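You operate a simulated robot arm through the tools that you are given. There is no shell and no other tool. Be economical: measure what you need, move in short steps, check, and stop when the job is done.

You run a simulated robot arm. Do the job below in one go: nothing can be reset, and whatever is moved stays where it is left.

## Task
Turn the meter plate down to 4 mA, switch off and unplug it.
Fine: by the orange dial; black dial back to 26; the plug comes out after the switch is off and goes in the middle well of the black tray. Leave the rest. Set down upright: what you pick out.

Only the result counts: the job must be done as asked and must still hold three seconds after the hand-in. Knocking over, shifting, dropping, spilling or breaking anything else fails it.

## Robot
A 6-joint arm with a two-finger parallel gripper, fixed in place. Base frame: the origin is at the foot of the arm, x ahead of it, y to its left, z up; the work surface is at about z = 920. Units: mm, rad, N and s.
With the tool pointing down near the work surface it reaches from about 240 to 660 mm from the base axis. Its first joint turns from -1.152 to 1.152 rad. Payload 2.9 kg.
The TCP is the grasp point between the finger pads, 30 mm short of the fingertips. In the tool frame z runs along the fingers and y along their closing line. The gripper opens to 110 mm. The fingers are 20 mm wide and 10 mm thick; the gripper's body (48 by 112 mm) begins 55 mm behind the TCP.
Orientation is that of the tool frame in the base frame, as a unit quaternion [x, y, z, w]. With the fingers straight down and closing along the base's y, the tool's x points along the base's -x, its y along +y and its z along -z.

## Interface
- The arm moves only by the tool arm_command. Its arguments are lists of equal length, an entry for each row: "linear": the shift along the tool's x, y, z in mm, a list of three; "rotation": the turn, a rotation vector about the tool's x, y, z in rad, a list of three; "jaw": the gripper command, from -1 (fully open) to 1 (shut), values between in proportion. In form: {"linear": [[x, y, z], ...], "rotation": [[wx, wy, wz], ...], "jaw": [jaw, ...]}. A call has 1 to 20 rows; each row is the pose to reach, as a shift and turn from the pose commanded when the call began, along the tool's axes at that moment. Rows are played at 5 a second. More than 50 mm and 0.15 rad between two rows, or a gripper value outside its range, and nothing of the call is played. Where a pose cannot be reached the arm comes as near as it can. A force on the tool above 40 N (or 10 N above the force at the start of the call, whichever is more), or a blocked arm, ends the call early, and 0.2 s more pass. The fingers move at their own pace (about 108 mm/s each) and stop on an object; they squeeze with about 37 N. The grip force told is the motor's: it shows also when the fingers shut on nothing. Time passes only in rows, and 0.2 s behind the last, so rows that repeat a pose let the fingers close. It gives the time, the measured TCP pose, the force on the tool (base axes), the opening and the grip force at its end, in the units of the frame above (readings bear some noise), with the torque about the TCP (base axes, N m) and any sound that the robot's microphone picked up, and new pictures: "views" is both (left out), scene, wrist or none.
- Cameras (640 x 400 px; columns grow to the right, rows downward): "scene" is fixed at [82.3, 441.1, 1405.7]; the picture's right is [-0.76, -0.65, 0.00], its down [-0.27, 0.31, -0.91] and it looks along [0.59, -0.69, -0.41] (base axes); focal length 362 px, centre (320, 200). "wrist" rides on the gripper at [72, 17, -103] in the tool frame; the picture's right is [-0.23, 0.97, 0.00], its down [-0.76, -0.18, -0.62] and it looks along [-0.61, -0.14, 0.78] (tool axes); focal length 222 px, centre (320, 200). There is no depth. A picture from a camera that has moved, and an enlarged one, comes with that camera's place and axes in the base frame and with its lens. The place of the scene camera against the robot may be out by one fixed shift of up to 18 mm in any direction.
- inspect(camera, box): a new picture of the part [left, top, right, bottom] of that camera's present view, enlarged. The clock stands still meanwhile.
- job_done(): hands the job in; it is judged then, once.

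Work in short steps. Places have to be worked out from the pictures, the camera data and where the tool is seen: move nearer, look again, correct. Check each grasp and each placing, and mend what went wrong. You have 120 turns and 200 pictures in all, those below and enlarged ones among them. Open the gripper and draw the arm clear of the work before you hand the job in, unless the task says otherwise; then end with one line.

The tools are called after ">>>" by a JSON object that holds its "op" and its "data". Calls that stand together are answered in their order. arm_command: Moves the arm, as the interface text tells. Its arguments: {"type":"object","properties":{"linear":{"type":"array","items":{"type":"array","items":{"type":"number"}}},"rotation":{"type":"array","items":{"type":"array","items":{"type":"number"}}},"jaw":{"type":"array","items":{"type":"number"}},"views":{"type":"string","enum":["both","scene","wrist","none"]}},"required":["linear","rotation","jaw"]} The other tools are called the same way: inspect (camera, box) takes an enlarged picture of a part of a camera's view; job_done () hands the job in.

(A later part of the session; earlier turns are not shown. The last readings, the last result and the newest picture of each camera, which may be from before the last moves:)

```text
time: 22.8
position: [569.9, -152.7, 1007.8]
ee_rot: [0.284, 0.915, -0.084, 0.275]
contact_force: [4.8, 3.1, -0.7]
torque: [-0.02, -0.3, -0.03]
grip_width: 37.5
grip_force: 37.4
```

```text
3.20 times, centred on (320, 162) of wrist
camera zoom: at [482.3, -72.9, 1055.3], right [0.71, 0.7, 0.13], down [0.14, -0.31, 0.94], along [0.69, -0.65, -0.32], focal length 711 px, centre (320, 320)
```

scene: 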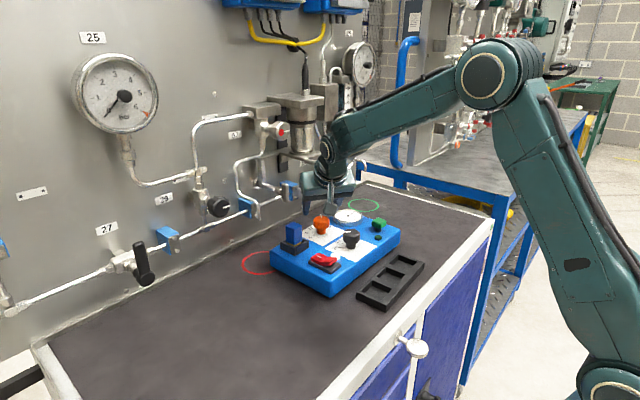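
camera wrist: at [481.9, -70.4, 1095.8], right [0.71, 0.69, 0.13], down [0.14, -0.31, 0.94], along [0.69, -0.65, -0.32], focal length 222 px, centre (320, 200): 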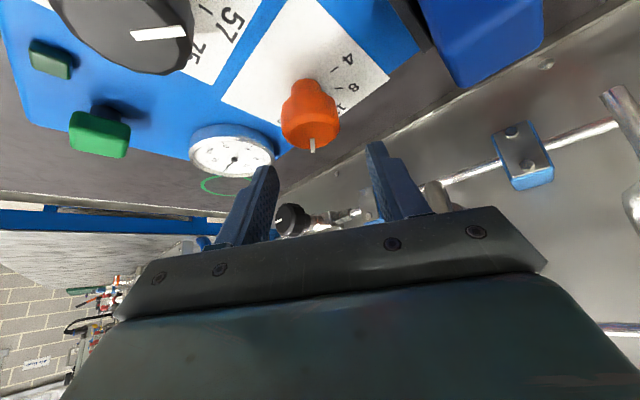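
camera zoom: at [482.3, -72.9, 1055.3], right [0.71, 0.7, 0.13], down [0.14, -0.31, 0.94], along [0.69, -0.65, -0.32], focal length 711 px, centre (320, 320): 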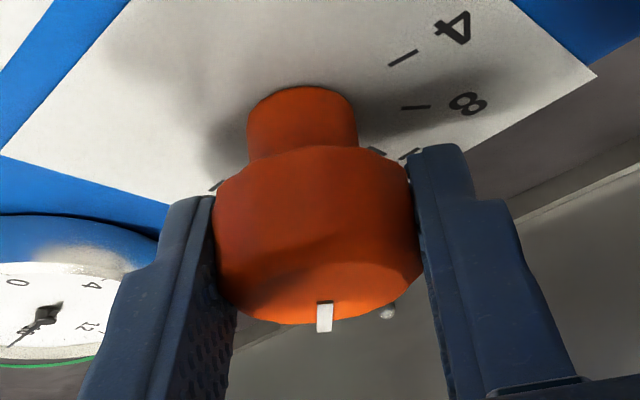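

Clean grip with low force. I'll turn 1.2 rad CCW about the refined pivot.

>>> {"op": "arm_command", "data": {"linear": [[0, -0.55, 0], [-0.1, -1.07, 0.1], [-0.24, -1.6, 0.16], [-0.42, -2.07, 0.28], [-0.65, -2.54, 0.43], [-0.93, -2.96, 0.62], [-1.25, -3.36, 0.83], [-1.6, -3.69, 1.06], [-1.98, -3.97, 1.31], [-2.39, -4.2, 1.59], [-2.39, -4.2, 1.59]], "rotation": [[-0.0664, 0, -0.1], [-0.1327, 0, -0.2], [-0.199, 0, -0.3], [-0.2654, 0, -0.4], [-0.3318, 0, -0.5], [-0.3982, 0, -0.6], [-0.4645, 0, -0.7], [-0.5309, 0, -0.8], [-0.5972, 0, -0.9], [-0.6636, 0, -1.0], [-0.6636, 0, -1.0]], "jaw": [0.4, 0.4, 0.4, 0.4, 0.4, 0.4, 0.4, 0.4, 0.4, 0.4, 0.4], "views": "none"}}

>>> {"op": "inspect", "data": {"camera": "wrist", "box": [220, 100, 420, 225]}}

>>> {"op": "inspect", "data": {"camera": "scene", "box": [260, 195, 410, 300]}}

```text
time: 25.2
position: [569.3, -158.5, 1010.0]
ee_rot: [-0.283, 0.915, 0.087, 0.275]
contact_force: [12.0, 17.7, -0.1]
torque: [0.04, -0.16, 0.07]
grip_width: 37.4
grip_force: 36.7
```

```text
3.20 times, centred on (320, 162) of wrist
camera zoom: at [462.4, -211.0, 1055.8], right [-0.39, 0.91, 0.13], down [0.34, 0.01, 0.94], along [0.85, 0.41, -0.32], focal length 711 px, centre (320, 320)
```

zoom: 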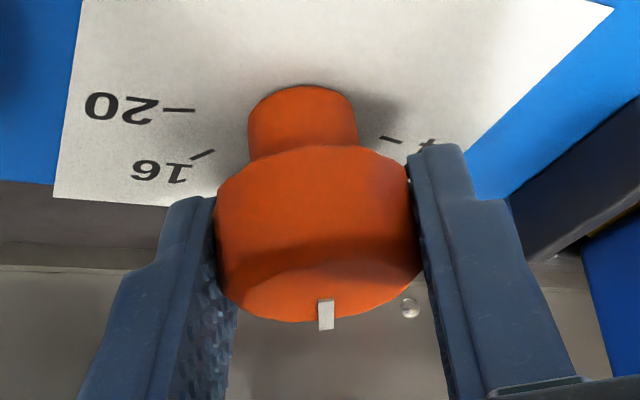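

```text
3.81 times, centred on (335, 248) of scene
camera zoom: at [82.9, 441.5, 1405.6], right [-0.76, -0.65, 0.0], down [-0.27, 0.31, -0.91], along [0.59, -0.69, -0.41], focal length 1378 px, centre (263, 19)
```

zoom: 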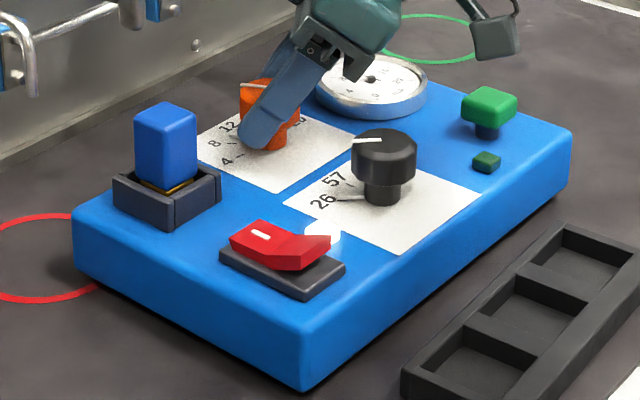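

The dial followed (now around 10 mA). I'll relax, release, rise and swing back for the last stroke.

>>> {"op": "arm_command", "data": {"linear": [[-1.6, 1.1, 1.1], [-1.6, 1.1, 1.1], [-1.6, 1.1, 1.1], [-12.7, 1.1, -15.5], [-23.7, 1.1, -32.2], [-23.8, 1.4, -32.2], [-23.9, 1.7, -32.1], [-23.9, 2, -32.1], [-24, 2.3, -32], [-24.1, 2.6, -32], [-24.2, 3, -31.9], [-24.3, 3.3, -31.9], [-24.3, 3.6, -31.8], [-24.4, 3.9, -31.8], [-24.5, 4.2, -31.7]], "rotation": [[0, 0, 0], [0, 0, 0], [0, 0, 0], [0, 0, 0], [0, 0, 0], [0.0664, 0, 0.1], [0.1327, 0, 0.2], [0.199, 0, 0.3], [0.2654, 0, 0.4], [0.3318, 0, 0.5], [0.3982, 0, 0.6], [0.4645, 0, 0.7], [0.5309, 0, 0.8], [0.5972, 0, 0.9], [0.6636, 0, 1.0]], "jaw": [0.4, 0.1, -0.1, -0.1, -0.1, -0.1, -0.1, -0.1, -0.1, -0.1, -0.1, -0.1, -0.1, -0.1, -0.1], "views": "none"}}

>>> {"op": "inspect", "data": {"camera": "wrist", "box": [220, 60, 420, 185]}}

>>> {"op": "inspect", "data": {"camera": "scene", "box": [300, 200, 370, 244]}}

```text
time: 28.4
position: [567.4, -155.1, 1049.9]
ee_rot: [0.287, 0.914, -0.085, 0.274]
contact_force: [-0.7, 0.1, -1.1]
torque: [-0.02, 0.0, 0.02]
grip_width: 60.3
grip_force: 0.1
```

```text
3.20 times, centred on (320, 122) of wrist
camera zoom: at [481.2, -73.8, 1096.5], right [0.71, 0.69, 0.13], down [0.14, -0.31, 0.94], along [0.69, -0.65, -0.32], focal length 711 px, centre (320, 448)
```

zoom: 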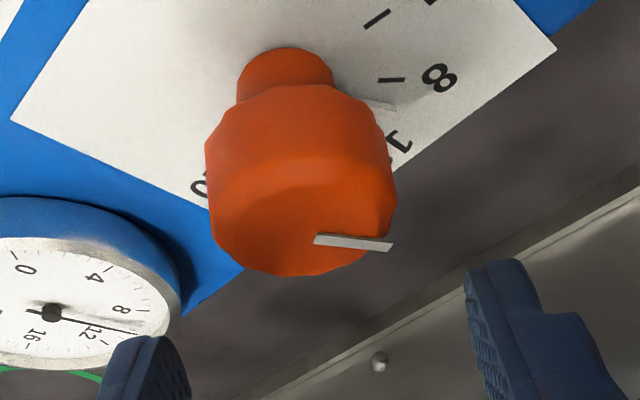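

```text
9.09 times, centred on (335, 222) of scene
camera zoom: at [82.3, 441.1, 1405.7], right [-0.76, -0.65, 0.0], down [-0.27, 0.31, -0.91], along [0.59, -0.69, -0.41], focal length 3288 px, centre (184, 0)
```

zoom: 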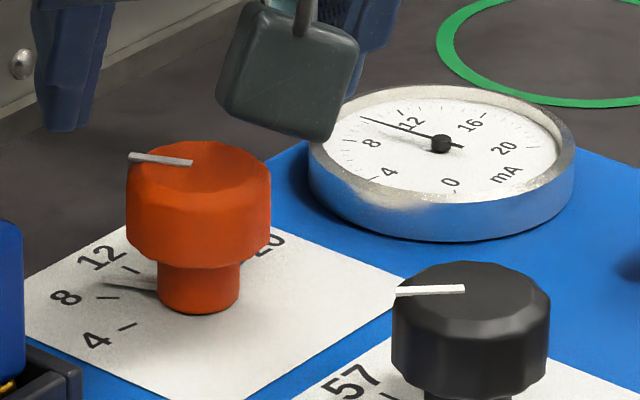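

The meter reads about 10.3 mA, leaving roughly 70°. I'll re-grip at the same place as before.

>>> {"op": "arm_command", "data": {"linear": [[11, 1.3, 17], [21.8, 1.3, 33.5], [21.8, 1.3, 33.5], [21.8, 1.3, 33.5], [21.8, 1.3, 33.5], [21.8, 1.3, 33.5]], "rotation": [[0, 0, 0], [0, 0, 0], [0, 0, 0], [0, 0, 0], [0, 0, 0], [0, 0, 0]], "jaw": [-0.1, -0.1, 0.15, 0.25, 0.35, 0.4], "views": "none"}}

```text
time: 29.8
position: [570.6, -153.0, 1009.7]
ee_rot: [0.285, 0.914, -0.086, 0.275]
contact_force: [-0.8, -3.0, 0.7]
torque: [-0.14, -0.12, -0.01]
grip_width: 37.1
grip_force: 37.5
```

Gentle grip. Now turning 1.2 rad CCW.

>>> {"op": "arm_command", "data": {"linear": [[0, -0.36, 0], [-0.06, -0.7, 0.04], [-0.16, -1.02, 0.1], [-0.31, -1.32, 0.21], [-0.51, -1.58, 0.34], [-0.75, -1.8, 0.5], [-1.04, -2.0, 0.69], [-1.36, -2.13, 0.9], [-1.71, -2.23, 1.14], [-2.1, -2.27, 1.39], [-2.1, -2.27, 1.39]], "rotation": [[-0.0664, 0, -0.1], [-0.1327, 0, -0.2], [-0.199, 0, -0.3], [-0.2654, 0, -0.4], [-0.3318, 0, -0.5], [-0.3982, 0, -0.6], [-0.4645, 0, -0.7], [-0.5309, 0, -0.8], [-0.5972, 0, -0.9], [-0.6636, 0, -1.0], [-0.6636, 0, -1.0]], "jaw": [0.4, 0.4, 0.4, 0.4, 0.4, 0.4, 0.4, 0.4, 0.4, 0.4, 0.4], "views": "none"}}

>>> {"op": "inspect", "data": {"camera": "scene", "box": [300, 200, 370, 244]}}

>>> {"op": "inspect", "data": {"camera": "wrist", "box": [220, 100, 420, 225]}}

```text
time: 32.2
position: [571.0, -156.8, 1010.0]
ee_rot: [-0.282, 0.915, 0.086, 0.277]
contact_force: [6.4, -8.6, 0.2]
torque: [-0.39, 0.22, -0.31]
grip_width: 37.2
grip_force: 36.4
```

```text
9.09 times, centred on (335, 222) of scene
camera zoom: at [82.5, 440.8, 1405.8], right [-0.76, -0.65, 0.0], down [-0.27, 0.31, -0.91], along [0.59, -0.69, -0.41], focal length 3288 px, centre (184, 0)
```

zoom: 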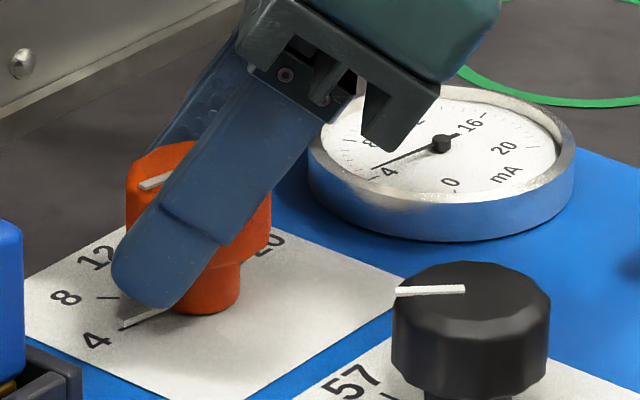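

```text
3.20 times, centred on (320, 162) of wrist
camera zoom: at [464.0, -209.2, 1056.0], right [-0.39, 0.91, 0.13], down [0.34, 0.01, 0.94], along [0.85, 0.41, -0.31], focal length 711 px, centre (320, 320)
```

zoom: 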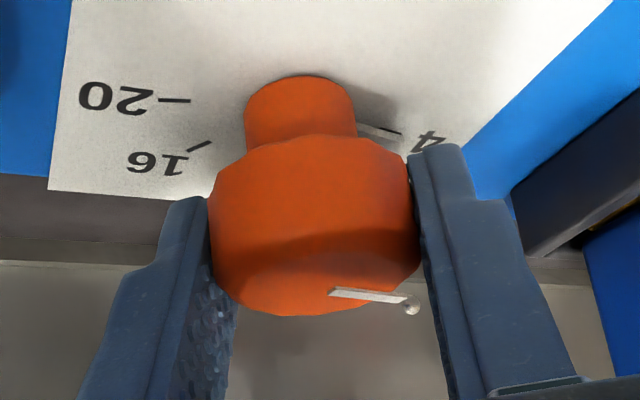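

Very near 4 already. I'll enlarge the gauge face to read it closely while still holding the knob.

>>> {"op": "inspect", "data": {"camera": "scene", "box": [332, 207, 366, 228]}}

>>> {"op": "inspect", "data": {"camera": "wrist", "box": [300, 125, 370, 169]}}

```text
16.00 times, centred on (349, 218) of scene
camera zoom: at [82.5, 440.8, 1405.8], right [-0.76, -0.65, 0.0], down [-0.27, 0.31, -0.91], along [0.59, -0.69, -0.41], focal length 5787 px, centre (-144, -80)
```

zoom: 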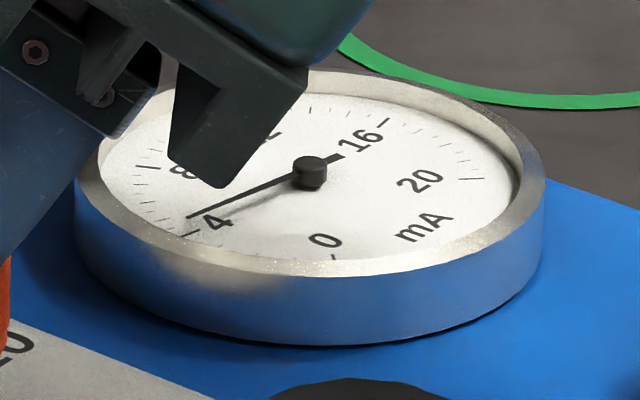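

```text
9.09 times, centred on (335, 147) of wrist
camera zoom: at [464.0, -209.2, 1056.0], right [-0.39, 0.91, 0.13], down [0.34, 0.01, 0.94], along [0.85, 0.41, -0.31], focal length 2019 px, centre (184, 682)
```

zoom: 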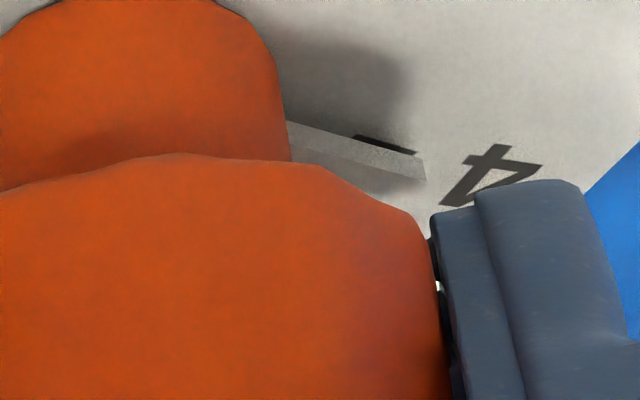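

The needle is within about 0.2 mA of 4. I'll relax the side force, release, lift and take an unobstructed reading.

>>> {"op": "arm_command", "data": {"linear": [[0.2, -1.2, -0.1], [0.2, -1.2, -0.1], [0.2, -1.2, -0.1], [-10.9, -1.2, -16.8], [-21.9, -1.2, -33.4], [-21.9, -1.2, -33.4]], "rotation": [[0, 0, 0], [0, 0, 0], [0, 0, 0], [0, 0, 0], [0, 0, 0], [0, 0, 0]], "jaw": [0.4, 0.1, -0.1, -0.1, -0.1, -0.1], "views": "none"}}

>>> {"op": "inspect", "data": {"camera": "scene", "box": [332, 207, 366, 228]}}

>>> {"op": "inspect", "data": {"camera": "scene", "box": [302, 217, 334, 237]}}

>>> {"op": "inspect", "data": {"camera": "wrist", "box": [180, 50, 420, 200]}}

```text
time: 33.6
position: [570.4, -157.5, 1049.9]
ee_rot: [-0.281, 0.915, 0.087, 0.276]
contact_force: [-0.2, -0.1, -1.2]
torque: [-0.03, 0.01, 0.0]
grip_width: 60.2
grip_force: 0.0
```

```text
16.00 times, centred on (349, 218) of scene
camera zoom: at [82.3, 441.1, 1405.8], right [-0.76, -0.65, 0.0], down [-0.27, 0.31, -0.91], along [0.59, -0.69, -0.41], focal length 5787 px, centre (-144, -80)
```

zoom: 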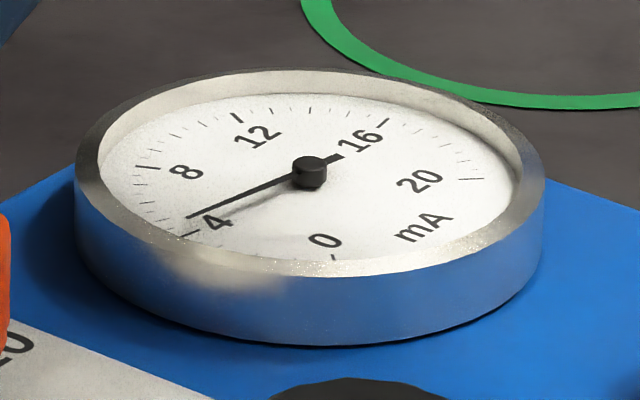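

```text
16.00 times, centred on (318, 227) of scene
camera zoom: at [82.3, 441.1, 1405.8], right [-0.76, -0.65, 0.0], down [-0.27, 0.31, -0.91], along [0.59, -0.69, -0.41], focal length 5787 px, centre (352, -232)
```

zoom: 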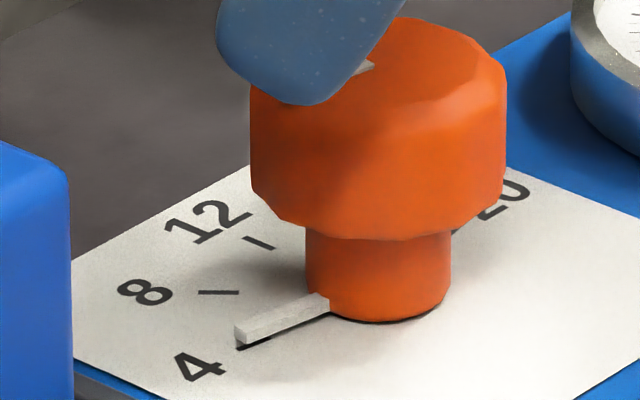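

```text
2.67 times, centred on (300, 125) of wrist
camera zoom: at [463.8, -209.8, 1095.7], right [-0.39, 0.91, 0.13], down [0.34, 0.01, 0.94], along [0.85, 0.41, -0.32], focal length 592 px, centre (373, 400)
```

zoom: 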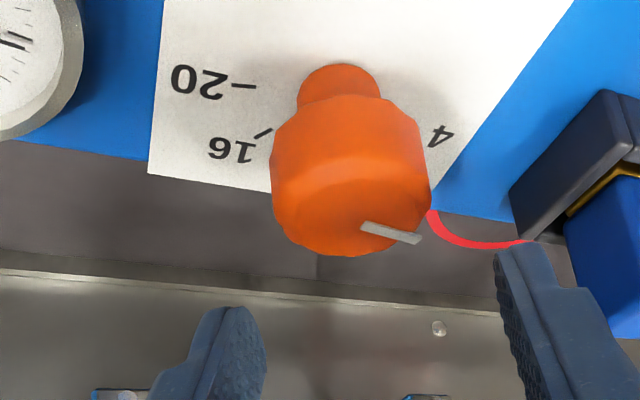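

>>> {"op": "inspect", "data": {"camera": "scene", "box": [310, 230, 324, 239]}}

>>> {"op": "inspect", "data": {"camera": "scene", "box": [338, 212, 354, 222]}}

```text
16.00 times, centred on (317, 234) of scene
camera zoom: at [82.3, 441.1, 1405.8], right [-0.76, -0.65, 0.0], down [-0.27, 0.31, -0.91], along [0.59, -0.69, -0.41], focal length 5787 px, centre (368, -352)
```

zoom: 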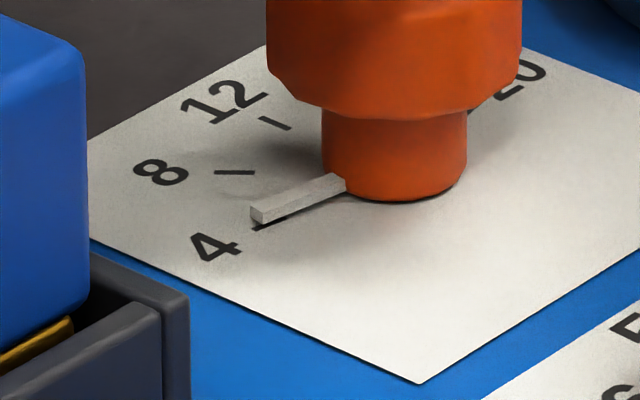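

```text
16.00 times, centred on (346, 217) of scene
camera zoom: at [82.3, 441.1, 1405.8], right [-0.76, -0.65, 0.0], down [-0.27, 0.31, -0.91], along [0.59, -0.69, -0.41], focal length 5787 px, centre (-96, -72)
```

zoom: 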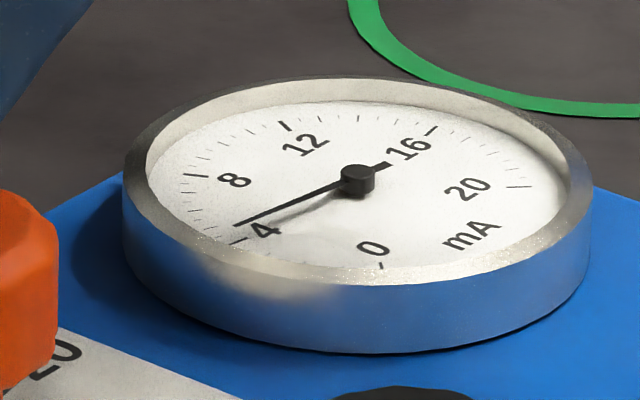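

Working the gauge through the geometry puts the needle within 0.1 mA of the 4 tick, so the orange dial is done. Next I'll study the rocker and plug while rising.

>>> {"op": "arm_command", "data": {"linear": [[-10, 0, -25], [-14, 0, -50], [10, 0, -70], [40, 0, -90]], "rotation": [[0, 0, 0], [0.0664, 0, 0.1], [0.1327, 0, 0.2], [0.199, 0, 0.3]], "jaw": [-0.1, -0.1, -0.1, -0.1], "views": "wrist"}}

>>> {"op": "inspect", "data": {"camera": "scene", "box": [270, 215, 350, 300]}}

```text
time: 34.6
position: [502.5, -205.1, 1104.5]
ee_rot: [-0.113, 0.951, 0.037, 0.285]
contact_force: [-0.8, -0.4, -0.6]
torque: [0.02, 0.0, 0.01]
grip_width: 60.3
grip_force: 0.2
camera wrist: at [383.9, -216.6, 1150.8], right [-0.04, 0.99, 0.13], down [0.33, -0.11, 0.94], along [0.94, 0.08, -0.32], focal length 222 px, centre (320, 200)
```

wrist: 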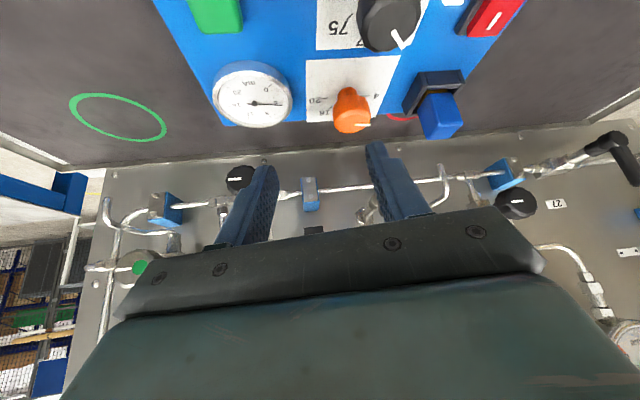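

```text
4.71 times, centred on (310, 258) of scene
camera zoom: at [82.2, 441.1, 1405.8], right [-0.76, -0.65, 0.0], down [-0.27, 0.31, -0.91], along [0.59, -0.69, -0.41], focal length 1702 px, centre (367, -71)
```

zoom: 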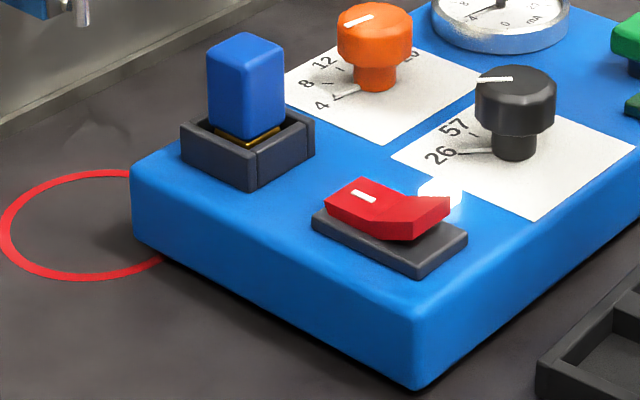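

The rocker's far "I" end is pressed (ON) and its base-side end is raised at about (463, -53). I'll straighten the tool in steps, close the fingers and go above the raised end.

>>> {"op": "arm_command", "data": {"linear": [[-3.3, 31.5, -10], [-6.7, 63, -19.5]], "rotation": [[0.0664, 0, 0.1], [0.1327, 0, 0.2]], "jaw": [0.5, 1], "views": "none"}}

```text
time: 35.2
position: [481.9, -144.5, 1122.4]
ee_rot: [0.003, 0.958, 0.002, 0.288]
contact_force: [-0.6, 0.4, -0.2]
torque: [0.03, 0.0, 0.01]
grip_width: 0.1
grip_force: 37.0
```

>>> {"op": "arm_command", "data": {"linear": [[7.4, 18.3, 4.7], [14.8, 36.6, 9.4], [22.3, 54.9, 14], [29.7, 73.2, 18.7], [37.1, 91.5, 23.4]], "rotation": [[0, 0.117, 0], [0, 0.234, 0], [0, 0.352, 0], [0, 0.469, 0], [0, 0.584, 0]], "jaw": [1, 1, 1, 1, 1], "views": "wrist"}}

>>> {"op": "inspect", "data": {"camera": "wrist", "box": [220, 40, 420, 200]}}

```text
time: 36.4
position: [463.8, -53.7, 1083.4]
ee_rot: [0.001, 1.0, 0.002, -0.001]
contact_force: [-0.1, -0.2, 0.0]
torque: [0.03, 0.0, 0.04]
grip_width: 0.0
grip_force: 36.9
camera wrist: at [390.7, -36.2, 1187.6], right [0.23, 0.97, 0.0], down [0.76, -0.18, 0.62], along [0.61, -0.14, -0.78], focal length 222 px, centre (320, 200)
```

wrist: 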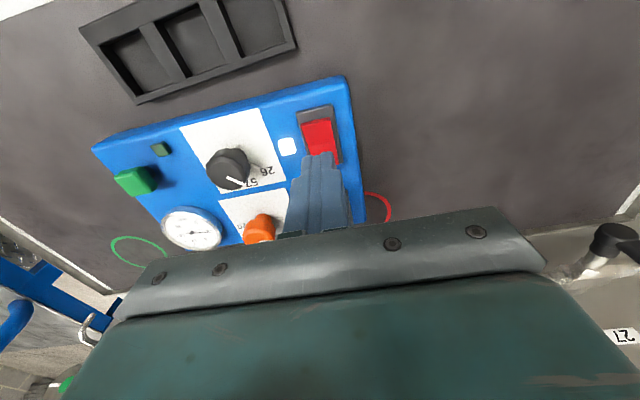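

```text
2.50 times, centred on (320, 120) of wrist
camera zoom: at [390.7, -36.2, 1187.6], right [0.23, 0.97, 0.0], down [0.76, -0.18, 0.62], along [0.61, -0.14, -0.78], focal length 555 px, centre (320, 400)
```

zoom: 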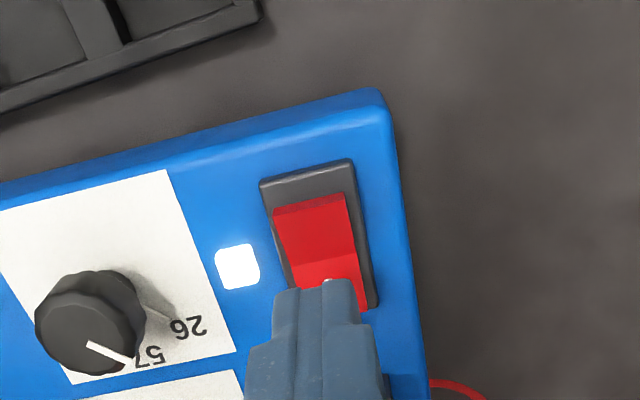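

The closed fingertips project onto the raised end of the rocker. I'll go down to just above it, then press in small steps.

>>> {"op": "arm_command", "data": {"linear": [[0, -1, 28], [0, -1.5, 55], [0, -1.5, 59], [0, -1.5, 62], [0, -1.5, 65], [0, -1.5, 67], [0, -1.5, 69]], "rotation": [[0, 0, 0], [0, 0, 0], [0, 0, 0], [0, 0, 0], [0, 0, 0], [0, 0, 0], [0, 0, 0]], "jaw": [1, 1, 1, 1, 1, 1, 1], "views": "none"}}

>>> {"op": "inspect", "data": {"camera": "scene", "box": [270, 215, 350, 300]}}

```text
time: 38.0
position: [464.5, -53.2, 1013.8]
ee_rot: [0.001, 1.0, 0.002, 0.001]
contact_force: [-2.3, -2.1, 5.1]
torque: [-0.03, 0.01, 0.01]
grip_width: 0.2
grip_force: 37.3
```

```text
4.71 times, centred on (310, 258) of scene
camera zoom: at [82.2, 441.1, 1405.8], right [-0.76, -0.65, 0.0], down [-0.27, 0.31, -0.91], along [0.59, -0.69, -0.41], focal length 1702 px, centre (367, -71)
```

zoom: 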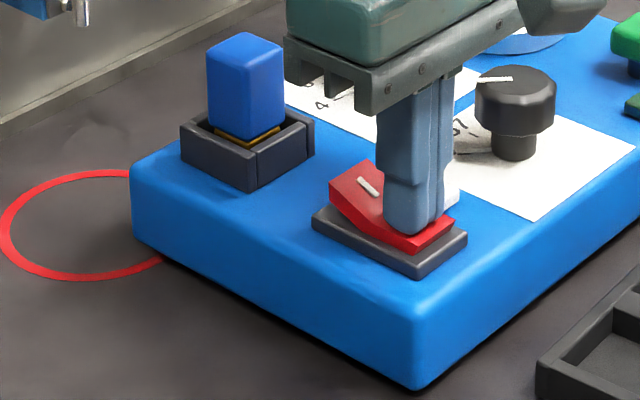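

The rocker has tipped. I'll press 2 mm more, then withdraw and check that the lamp is out and the rocker stays.

>>> {"op": "arm_command", "data": {"linear": [[0, 0, 2], [0, 0, 3], [0, 0, -20], [0, 0, -60]], "rotation": [[0, 0, 0], [0, 0, 0], [0, 0, 0], [0, 0, 0]], "jaw": [1, 1, 1, 1], "views": "none"}}

>>> {"op": "inspect", "data": {"camera": "scene", "box": [270, 195, 390, 300]}}

>>> {"op": "inspect", "data": {"camera": "wrist", "box": [80, 0, 420, 250]}}

```text
time: 39.0
position: [462.9, -53.9, 1074.1]
ee_rot: [0.001, 1.0, 0.002, 0.0]
contact_force: [-0.8, 0.0, 1.0]
torque: [0.03, 0.0, -0.01]
grip_width: 0.1
grip_force: 37.0
```

```text
3.81 times, centred on (330, 248) of scene
camera zoom: at [82.2, 441.1, 1405.8], right [-0.76, -0.65, 0.0], down [-0.27, 0.31, -0.91], along [0.59, -0.69, -0.41], focal length 1378 px, centre (282, 19)
```

zoom: 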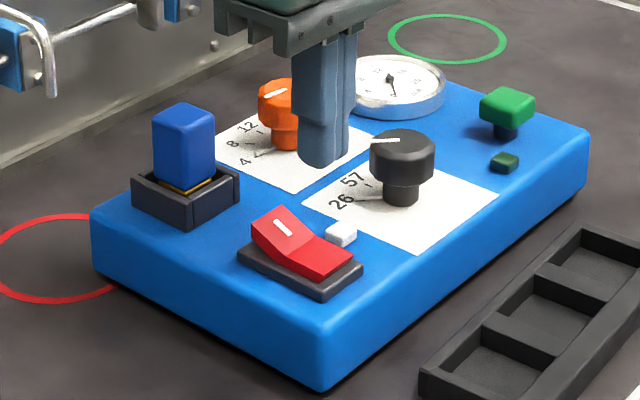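

```text
1.60 times, centred on (250, 125) of wrist
camera zoom: at [391.1, -37.1, 1177.3], right [0.23, 0.97, 0.0], down [0.76, -0.18, 0.62], along [0.61, -0.14, -0.78], focal length 355 px, centre (432, 320)
```

zoom: 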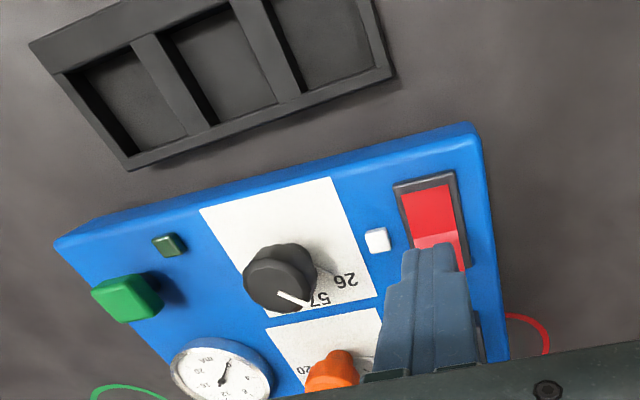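

The rocker is off, the lamp is out and the meter is at 0. Next the plug, at about (575, -61) with its top near z 1020. I'll tilt the tool back again, open the jaws and approach for a look.

>>> {"op": "arm_command", "data": {"linear": [[-10, -2, -5], [-20, -4, -10], [-30, -6, -12], [-40, -7, -12], [-50, -8, -12]], "rotation": [[0, -0.117, 0], [0, -0.234, 0], [0, -0.352, 0], [0, -0.469, 0], [0, -0.586, 0]], "jaw": [0.5, 0, -0.1, -0.1, -0.1], "views": "wrist"}}

>>> {"op": "inspect", "data": {"camera": "wrist", "box": [220, 60, 420, 185]}}

```text
time: 40.2
position: [514.5, -62.4, 1086.9]
ee_rot: [0.003, 0.957, 0.0, 0.29]
contact_force: [-0.4, 0.6, 0.2]
torque: [-0.03, 0.0, 0.02]
grip_width: 60.5
grip_force: 0.1
camera wrist: at [396.7, -46.0, 1132.5], right [0.19, 0.97, 0.13], down [0.29, -0.18, 0.94], along [0.94, -0.14, -0.31], focal length 222 px, centre (320, 200)
```

wrist: 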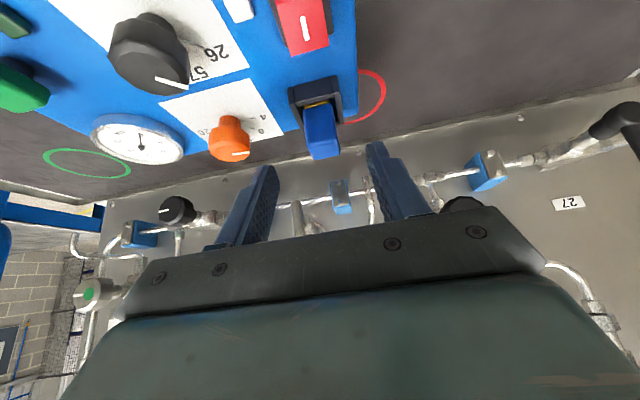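

```text
3.20 times, centred on (320, 122) of wrist
camera zoom: at [396.7, -46.0, 1132.5], right [0.19, 0.97, 0.13], down [0.29, -0.18, 0.94], along [0.94, -0.14, -0.31], focal length 711 px, centre (320, 448)
```

zoom: 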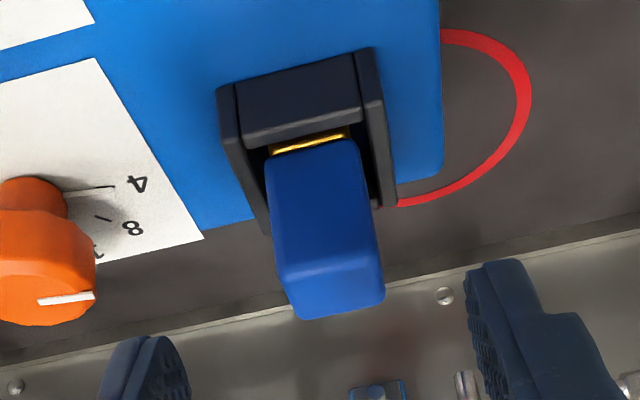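

The plug body is about 26 mm square, centred near (575, -61.5), with its top at about 1029 and the socket rim at about 987. I'll go over it, then down with the tips at about 995, and close gently.

>>> {"op": "arm_command", "data": {"linear": [[-16, 0.5, 21], [-32.7, 0.9, 42.1], [-20, 0.9, 61], [-7.8, 0.9, 79.6], [-7.8, 0.9, 79.6], [-7.8, 0.9, 79.6]], "rotation": [[0, 0, 0], [0, 0, 0], [0, 0, 0], [0, 0, 0], [0, 0, 0], [0, 0, 0]], "jaw": [-0.1, -0.1, -0.1, -0.1, 0.2, 0.35], "views": "none"}}

>>> {"op": "inspect", "data": {"camera": "wrist", "box": [220, 100, 420, 225]}}

>>> {"op": "inspect", "data": {"camera": "scene", "box": [250, 190, 350, 255]}}

```text
time: 41.6
position: [565.9, -61.8, 1023.8]
ee_rot: [0.002, 0.957, 0.0, 0.289]
contact_force: [0.3, -0.9, 0.0]
torque: [0.04, -0.02, -0.03]
grip_width: 35.8
grip_force: 0.0
```

```text
3.20 times, centred on (320, 162) of wrist
camera zoom: at [448.0, -44.9, 1070.0], right [0.19, 0.97, 0.13], down [0.29, -0.18, 0.94], along [0.94, -0.14, -0.32], focal length 711 px, centre (320, 320)
```

zoom: 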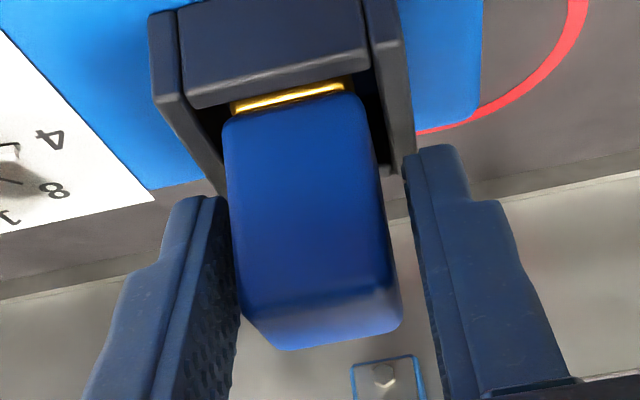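

```text
6.15 times, centred on (300, 222) of scene
camera zoom: at [82.3, 441.1, 1405.7], right [-0.76, -0.65, 0.0], down [-0.27, 0.31, -0.91], along [0.59, -0.69, -0.41], focal length 2226 px, centre (443, 62)
```

zoom: 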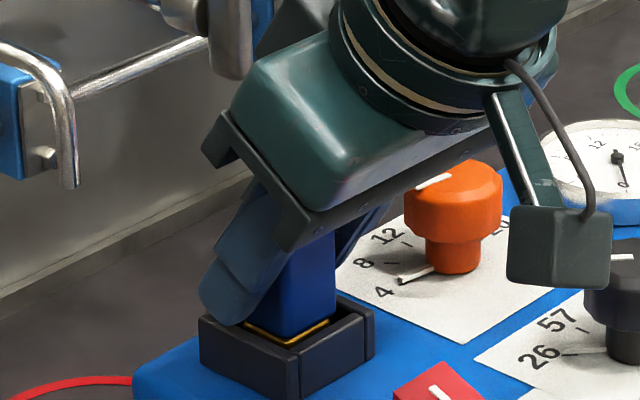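

The plug looks slightly nearer the -y finger, so I'll shift 1 mm and close, checking the force.

>>> {"op": "arm_command", "data": {"linear": [[0, -1, 0], [0, -1, 0], [0, -1, 0]], "rotation": [[0, 0, 0], [0, 0, 0], [0, 0, 0]], "jaw": [0.45, 0.55, 0.65], "views": "none"}}

>>> {"op": "inspect", "data": {"camera": "wrist", "box": [220, 100, 420, 225]}}

```text
time: 42.4
position: [565.6, -62.3, 1024.8]
ee_rot: [0.002, 0.957, 0.001, 0.29]
contact_force: [0.6, -0.3, -0.1]
torque: [-0.02, 0.01, 0.0]
grip_width: 27.5
grip_force: 37.0
```

```text
3.20 times, centred on (320, 162) of wrist
camera zoom: at [447.8, -46.3, 1070.3], right [0.19, 0.97, 0.13], down [0.29, -0.18, 0.94], along [0.94, -0.14, -0.32], focal length 711 px, centre (320, 320)
```

zoom: 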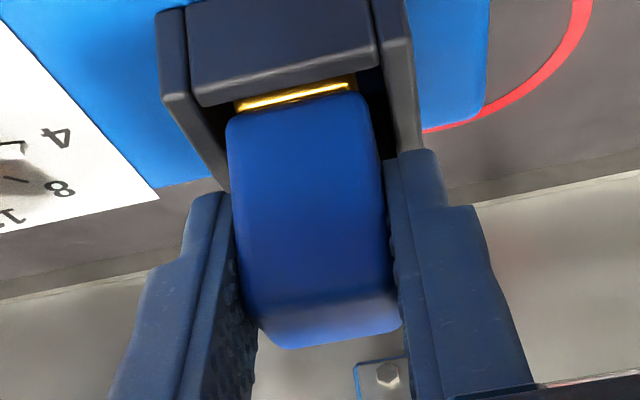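

Firm grip at 27.5 mm with no side load. I'll pull straight up in short steps.

>>> {"op": "arm_command", "data": {"linear": [[-2.8, 0, -4.2], [-5.5, 0, -8.3], [-8.3, 0, -12.5], [-11.1, 0, -16.7], [-16.6, 0, -25], [-22.1, 0, -33.3], [-27.7, 0, -41.7]], "rotation": [[0, 0, 0], [0, 0, 0], [0, 0, 0], [0, 0, 0], [0, 0, 0], [0, 0, 0], [0, 0, 0]], "jaw": [0.8, 0.8, 0.8, 0.8, 0.8, 0.8, 0.8], "views": "both"}}

>>> {"op": "inspect", "data": {"camera": "scene", "box": [250, 150, 350, 255]}}

```text
time: 44.0
position: [566.0, -62.2, 1076.7]
ee_rot: [0.002, 0.957, 0.001, 0.29]
contact_force: [0.2, 0.0, -0.7]
torque: [0.01, -0.01, 0.0]
grip_width: 27.5
grip_force: 37.1
camera wrist: at [447.5, -46.0, 1121.9], right [0.19, 0.97, 0.13], down [0.29, -0.18, 0.94], along [0.94, -0.14, -0.32], focal length 222 px, centre (320, 200)
```

scene: 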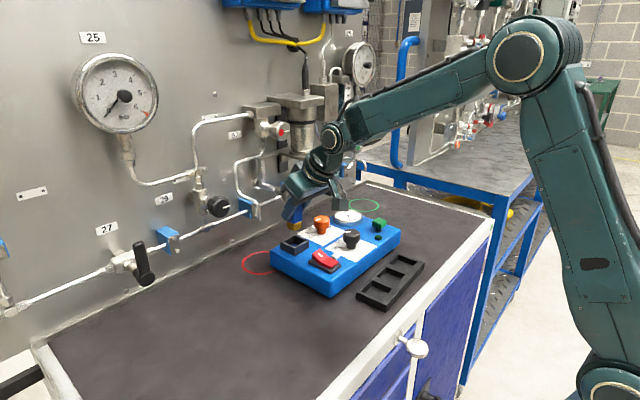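
wrist: 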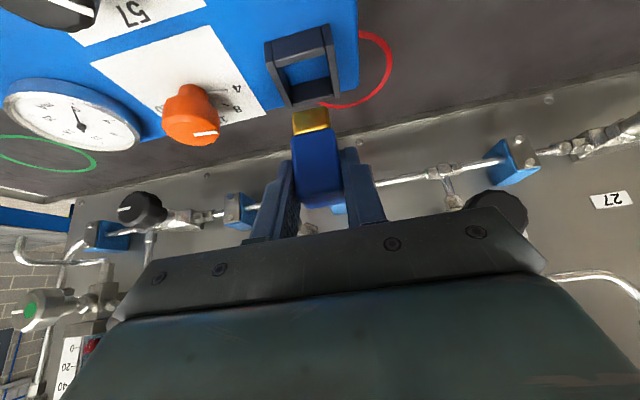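

```text
3.81 times, centred on (300, 202) of scene
camera zoom: at [82.3, 441.1, 1405.7], right [-0.76, -0.65, 0.0], down [-0.27, 0.31, -0.91], along [0.59, -0.69, -0.41], focal length 1378 px, centre (396, 190)
```

zoom: 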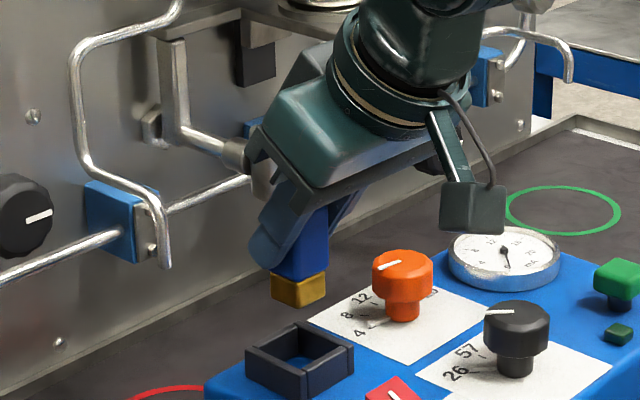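

The plug is out with its gold base hanging free. The middle well is at about (378, -151). I'll raise the plug and carry it over the tray in the same attitude.

>>> {"op": "arm_command", "data": {"linear": [[-15.5, 0, -23.3], [11.9, -14.8, -41.5], [39.2, -29.7, -59.6], [66.6, -44.5, -77.8], [93.9, -59.3, -95.9], [121.3, -74.2, -114.1], [148.6, -89, -132.3], [148.6, -89, -132.3]], "rotation": [[0, 0, 0], [0, 0, 0], [0, 0, 0], [0, 0, 0], [0, 0, 0], [0, 0, 0], [0, 0, 0], [0, 0, 0]], "jaw": [0.8, 0.8, 0.8, 0.8, 0.8, 0.8, 0.8, 0.8], "views": "both"}}

>>> {"op": "inspect", "data": {"camera": "scene", "box": [310, 180, 450, 320]}}

```text
time: 45.8
position: [365.9, -150.8, 1101.3]
ee_rot: [0.001, 0.957, 0.002, 0.289]
contact_force: [0.2, -0.4, -0.2]
torque: [0.0, 0.02, 0.02]
grip_width: 27.5
grip_force: 37.0
camera wrist: at [248.8, -134.2, 1147.3], right [0.19, 0.97, 0.13], down [0.29, -0.18, 0.94], along [0.94, -0.14, -0.32], focal length 222 px, centre (320, 200)
```

scene: 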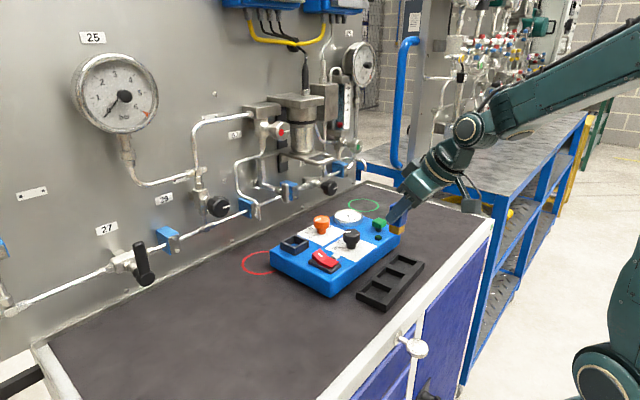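
wrist: 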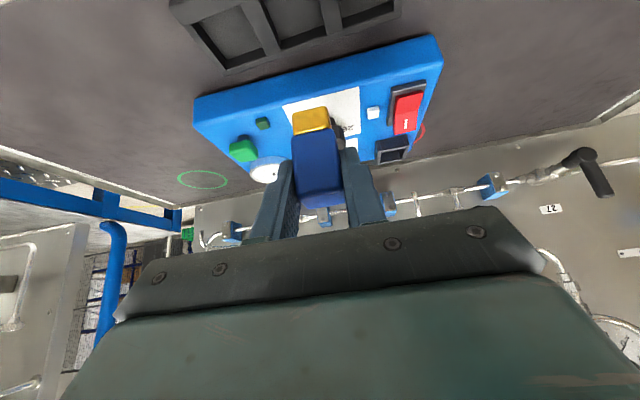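

```text
2.86 times, centred on (380, 250) of scene
camera zoom: at [82.3, 441.1, 1405.8], right [-0.76, -0.65, 0.0], down [-0.27, 0.31, -0.91], along [0.59, -0.69, -0.41], focal length 1033 px, centre (149, 57)
```

zoom: 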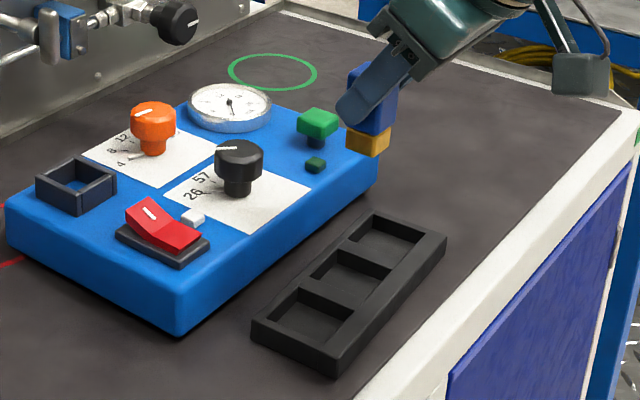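

>>> {"op": "inspect", "data": {"camera": "wrist", "box": [160, 0, 420, 160]}}

```text
2.46 times, centred on (290, 80) of wrist
camera zoom: at [248.8, -134.2, 1147.3], right [0.19, 0.97, 0.13], down [0.29, -0.18, 0.94], along [0.94, -0.14, -0.32], focal length 547 px, centre (394, 495)
```

zoom: 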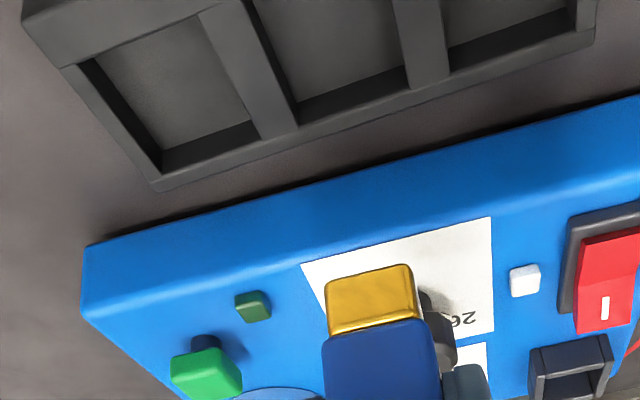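

The middle well spans y -174 to -131 and is centred at (377, -152). The plug bottom is 53 mm below the TCP. I'll lower it to just above the well floor and look.

>>> {"op": "arm_command", "data": {"linear": [[15.7, -1.6, 24.4], [31.4, -1.6, 48.7], [47.2, -1.6, 73], [55.3, -1.6, 85.3], [55.3, -1.6, 85.3]], "rotation": [[0, 0, 0], [0, 0, 0], [0, 0, 0], [0, 0, 0], [0, 0, 0]], "jaw": [0.8, 0.8, 0.8, 0.8, 0.8], "views": "wrist"}}

>>> {"op": "inspect", "data": {"camera": "scene", "box": [350, 225, 440, 320]}}

>>> {"op": "inspect", "data": {"camera": "wrist", "box": [220, 40, 420, 165]}}

```text
time: 47.0
position: [370.3, -153.3, 1000.1]
ee_rot: [0.003, 0.957, 0.001, 0.289]
contact_force: [-0.3, -0.2, -0.5]
torque: [0.05, 0.02, -0.01]
grip_width: 27.2
grip_force: 36.7
camera wrist: at [251.4, -135.3, 1045.7], right [0.19, 0.97, 0.13], down [0.29, -0.18, 0.94], along [0.94, -0.14, -0.32], focal length 222 px, centre (320, 200)
```

wrist: 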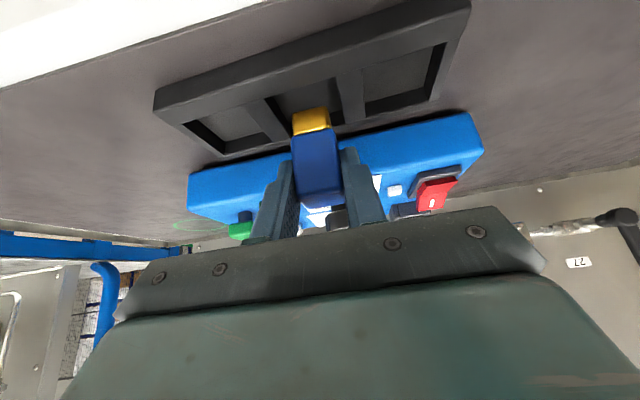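

```text
4.21 times, centred on (395, 272) of scene
camera zoom: at [82.3, 441.1, 1405.8], right [-0.76, -0.65, 0.0], down [-0.27, 0.31, -0.91], along [0.59, -0.69, -0.41], focal length 1523 px, centre (4, -105)
```

zoom: 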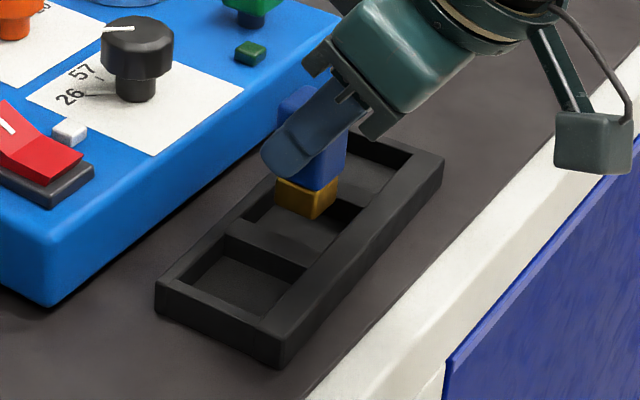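

```text
3.20 times, centred on (320, 102) of wrist
camera zoom: at [251.4, -135.3, 1045.7], right [0.19, 0.97, 0.13], down [0.29, -0.18, 0.94], along [0.94, -0.14, -0.32], focal length 711 px, centre (320, 512)
```

zoom: 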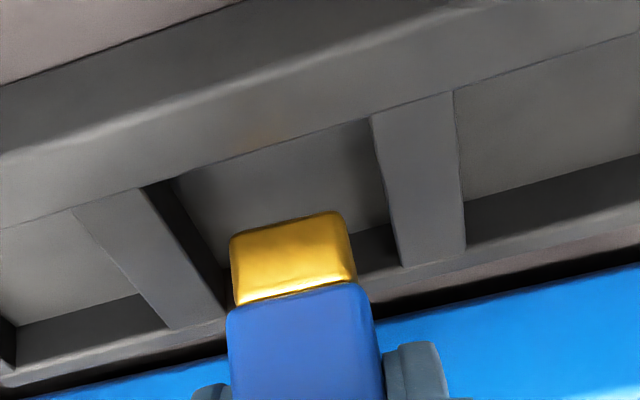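

The plug sits over the middle well within 2 mm. I'll nudge and lower it in small steps, feeling for the floor.

>>> {"op": "arm_command", "data": {"linear": [[6.8, -1, 7.5], [9.5, -1, 11.7], [12.3, -1, 15.8], [12.3, -1, 15.8]], "rotation": [[0, 0, 0], [0, 0, 0], [0, 0, 0], [0, 0, 0]], "jaw": [0.8, 0.8, 0.8, 0.8], "views": "none"}}

>>> {"op": "inspect", "data": {"camera": "scene", "box": [350, 225, 440, 320]}}

```text
time: 48.0
position: [367.8, -152.9, 980.2]
ee_rot: [0.003, 0.957, 0.0, 0.289]
contact_force: [0.4, 0.1, -0.8]
torque: [0.0, 0.02, -0.02]
grip_width: 27.5
grip_force: 37.3
```

```text
4.21 times, centred on (395, 272) of scene
camera zoom: at [82.3, 441.1, 1405.8], right [-0.76, -0.65, 0.0], down [-0.27, 0.31, -0.91], along [0.59, -0.69, -0.41], focal length 1523 px, centre (4, -105)
```

zoom: 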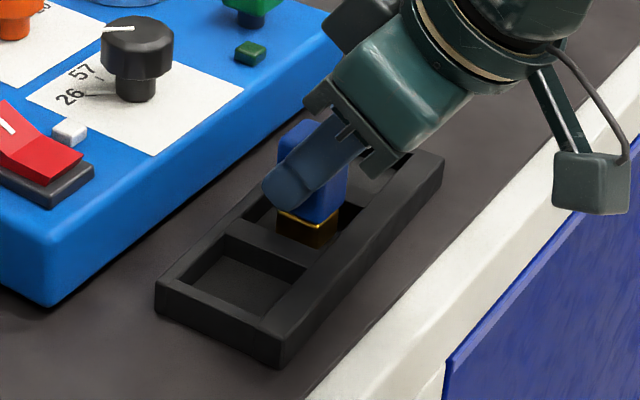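

The plug is in the well and not yet touching. I'll lower another 4 mm slowly.

>>> {"op": "arm_command", "data": {"linear": [[0.55, 0, 0.83], [1.1, 0, 1.67], [1.66, 0, 2.5], [2.2, 0, 3.3], [2.2, 0, 3.3]], "rotation": [[0, 0, 0], [0, 0, 0], [0, 0, 0], [0, 0, 0], [0, 0, 0]], "jaw": [0.8, 0.8, 0.8, 0.8, 0.8], "views": "none"}}

```text
time: 49.2
position: [369.0, -154.8, 979.3]
ee_rot: [0.001, 0.956, 0.001, 0.293]
contact_force: [-4.7, 3.4, 31.5]
torque: [0.07, 0.09, 0.02]
grip_width: 27.2
grip_force: 37.0
```

Contact with the floor at TCP z≈979 (31 N up). I'll ease back to near-zero load, check, then release.

>>> {"op": "arm_command", "data": {"linear": [[-0.6, 0, -0.8], [-1.2, 0, -1.8], [-1.2, 0, -1.8]], "rotation": [[0, 0, 0], [0, 0, 0], [0, 0, 0]], "jaw": [0.8, 0.8, 0.8], "views": "none"}}

>>> {"op": "inspect", "data": {"camera": "scene", "box": [365, 245, 425, 305]}}

```text
time: 50.0
position: [367.2, -154.3, 978.9]
ee_rot: [0.001, 0.957, 0.001, 0.289]
contact_force: [3.9, -3.5, 12.4]
torque: [-0.25, -0.42, -0.04]
grip_width: 27.1
grip_force: 37.1
```

```text
6.67 times, centred on (395, 275) of scene
camera zoom: at [82.2, 441.1, 1405.8], right [-0.76, -0.65, 0.0], down [-0.27, 0.31, -0.91], along [0.59, -0.69, -0.41], focal length 2411 px, centre (-180, -300)
```

zoom: 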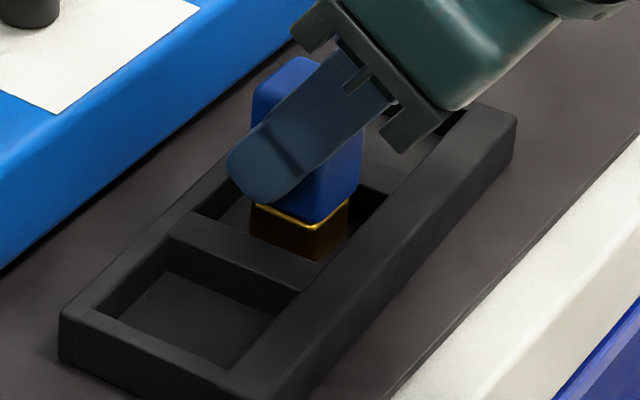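

Seated upright with a light load. I'll ease 0.8 mm more, open to about 45 mm and withdraw back along the tool axis.

>>> {"op": "arm_command", "data": {"linear": [[-0.4, 0, -0.6], [-0.4, 0, -0.6], [-0.4, 0, -0.6], [-0.4, 0, -0.6]], "rotation": [[0, 0, 0], [0, 0, 0], [0, 0, 0], [0, 0, 0]], "jaw": [0.6, 0.45, 0.2, 0.2], "views": "none"}}

>>> {"op": "inspect", "data": {"camera": "wrist", "box": [220, 60, 420, 225]}}

```text
time: 51.0
position: [368.5, -153.6, 979.8]
ee_rot: [0.001, 0.957, 0.002, 0.289]
contact_force: [-0.2, -0.1, 0.1]
torque: [-0.01, -0.02, 0.0]
grip_width: 44.0
grip_force: 0.1
```

```text
2.42 times, centred on (320, 142) of wrist
camera zoom: at [250.4, -136.5, 1025.5], right [0.19, 0.97, 0.13], down [0.29, -0.18, 0.94], along [0.94, -0.14, -0.32], focal length 538 px, centre (320, 339)
```

zoom: 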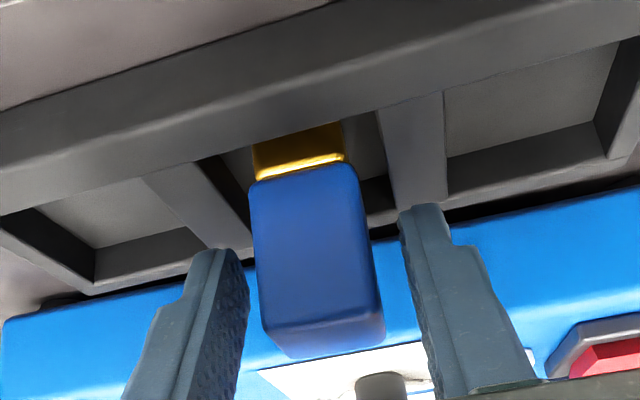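

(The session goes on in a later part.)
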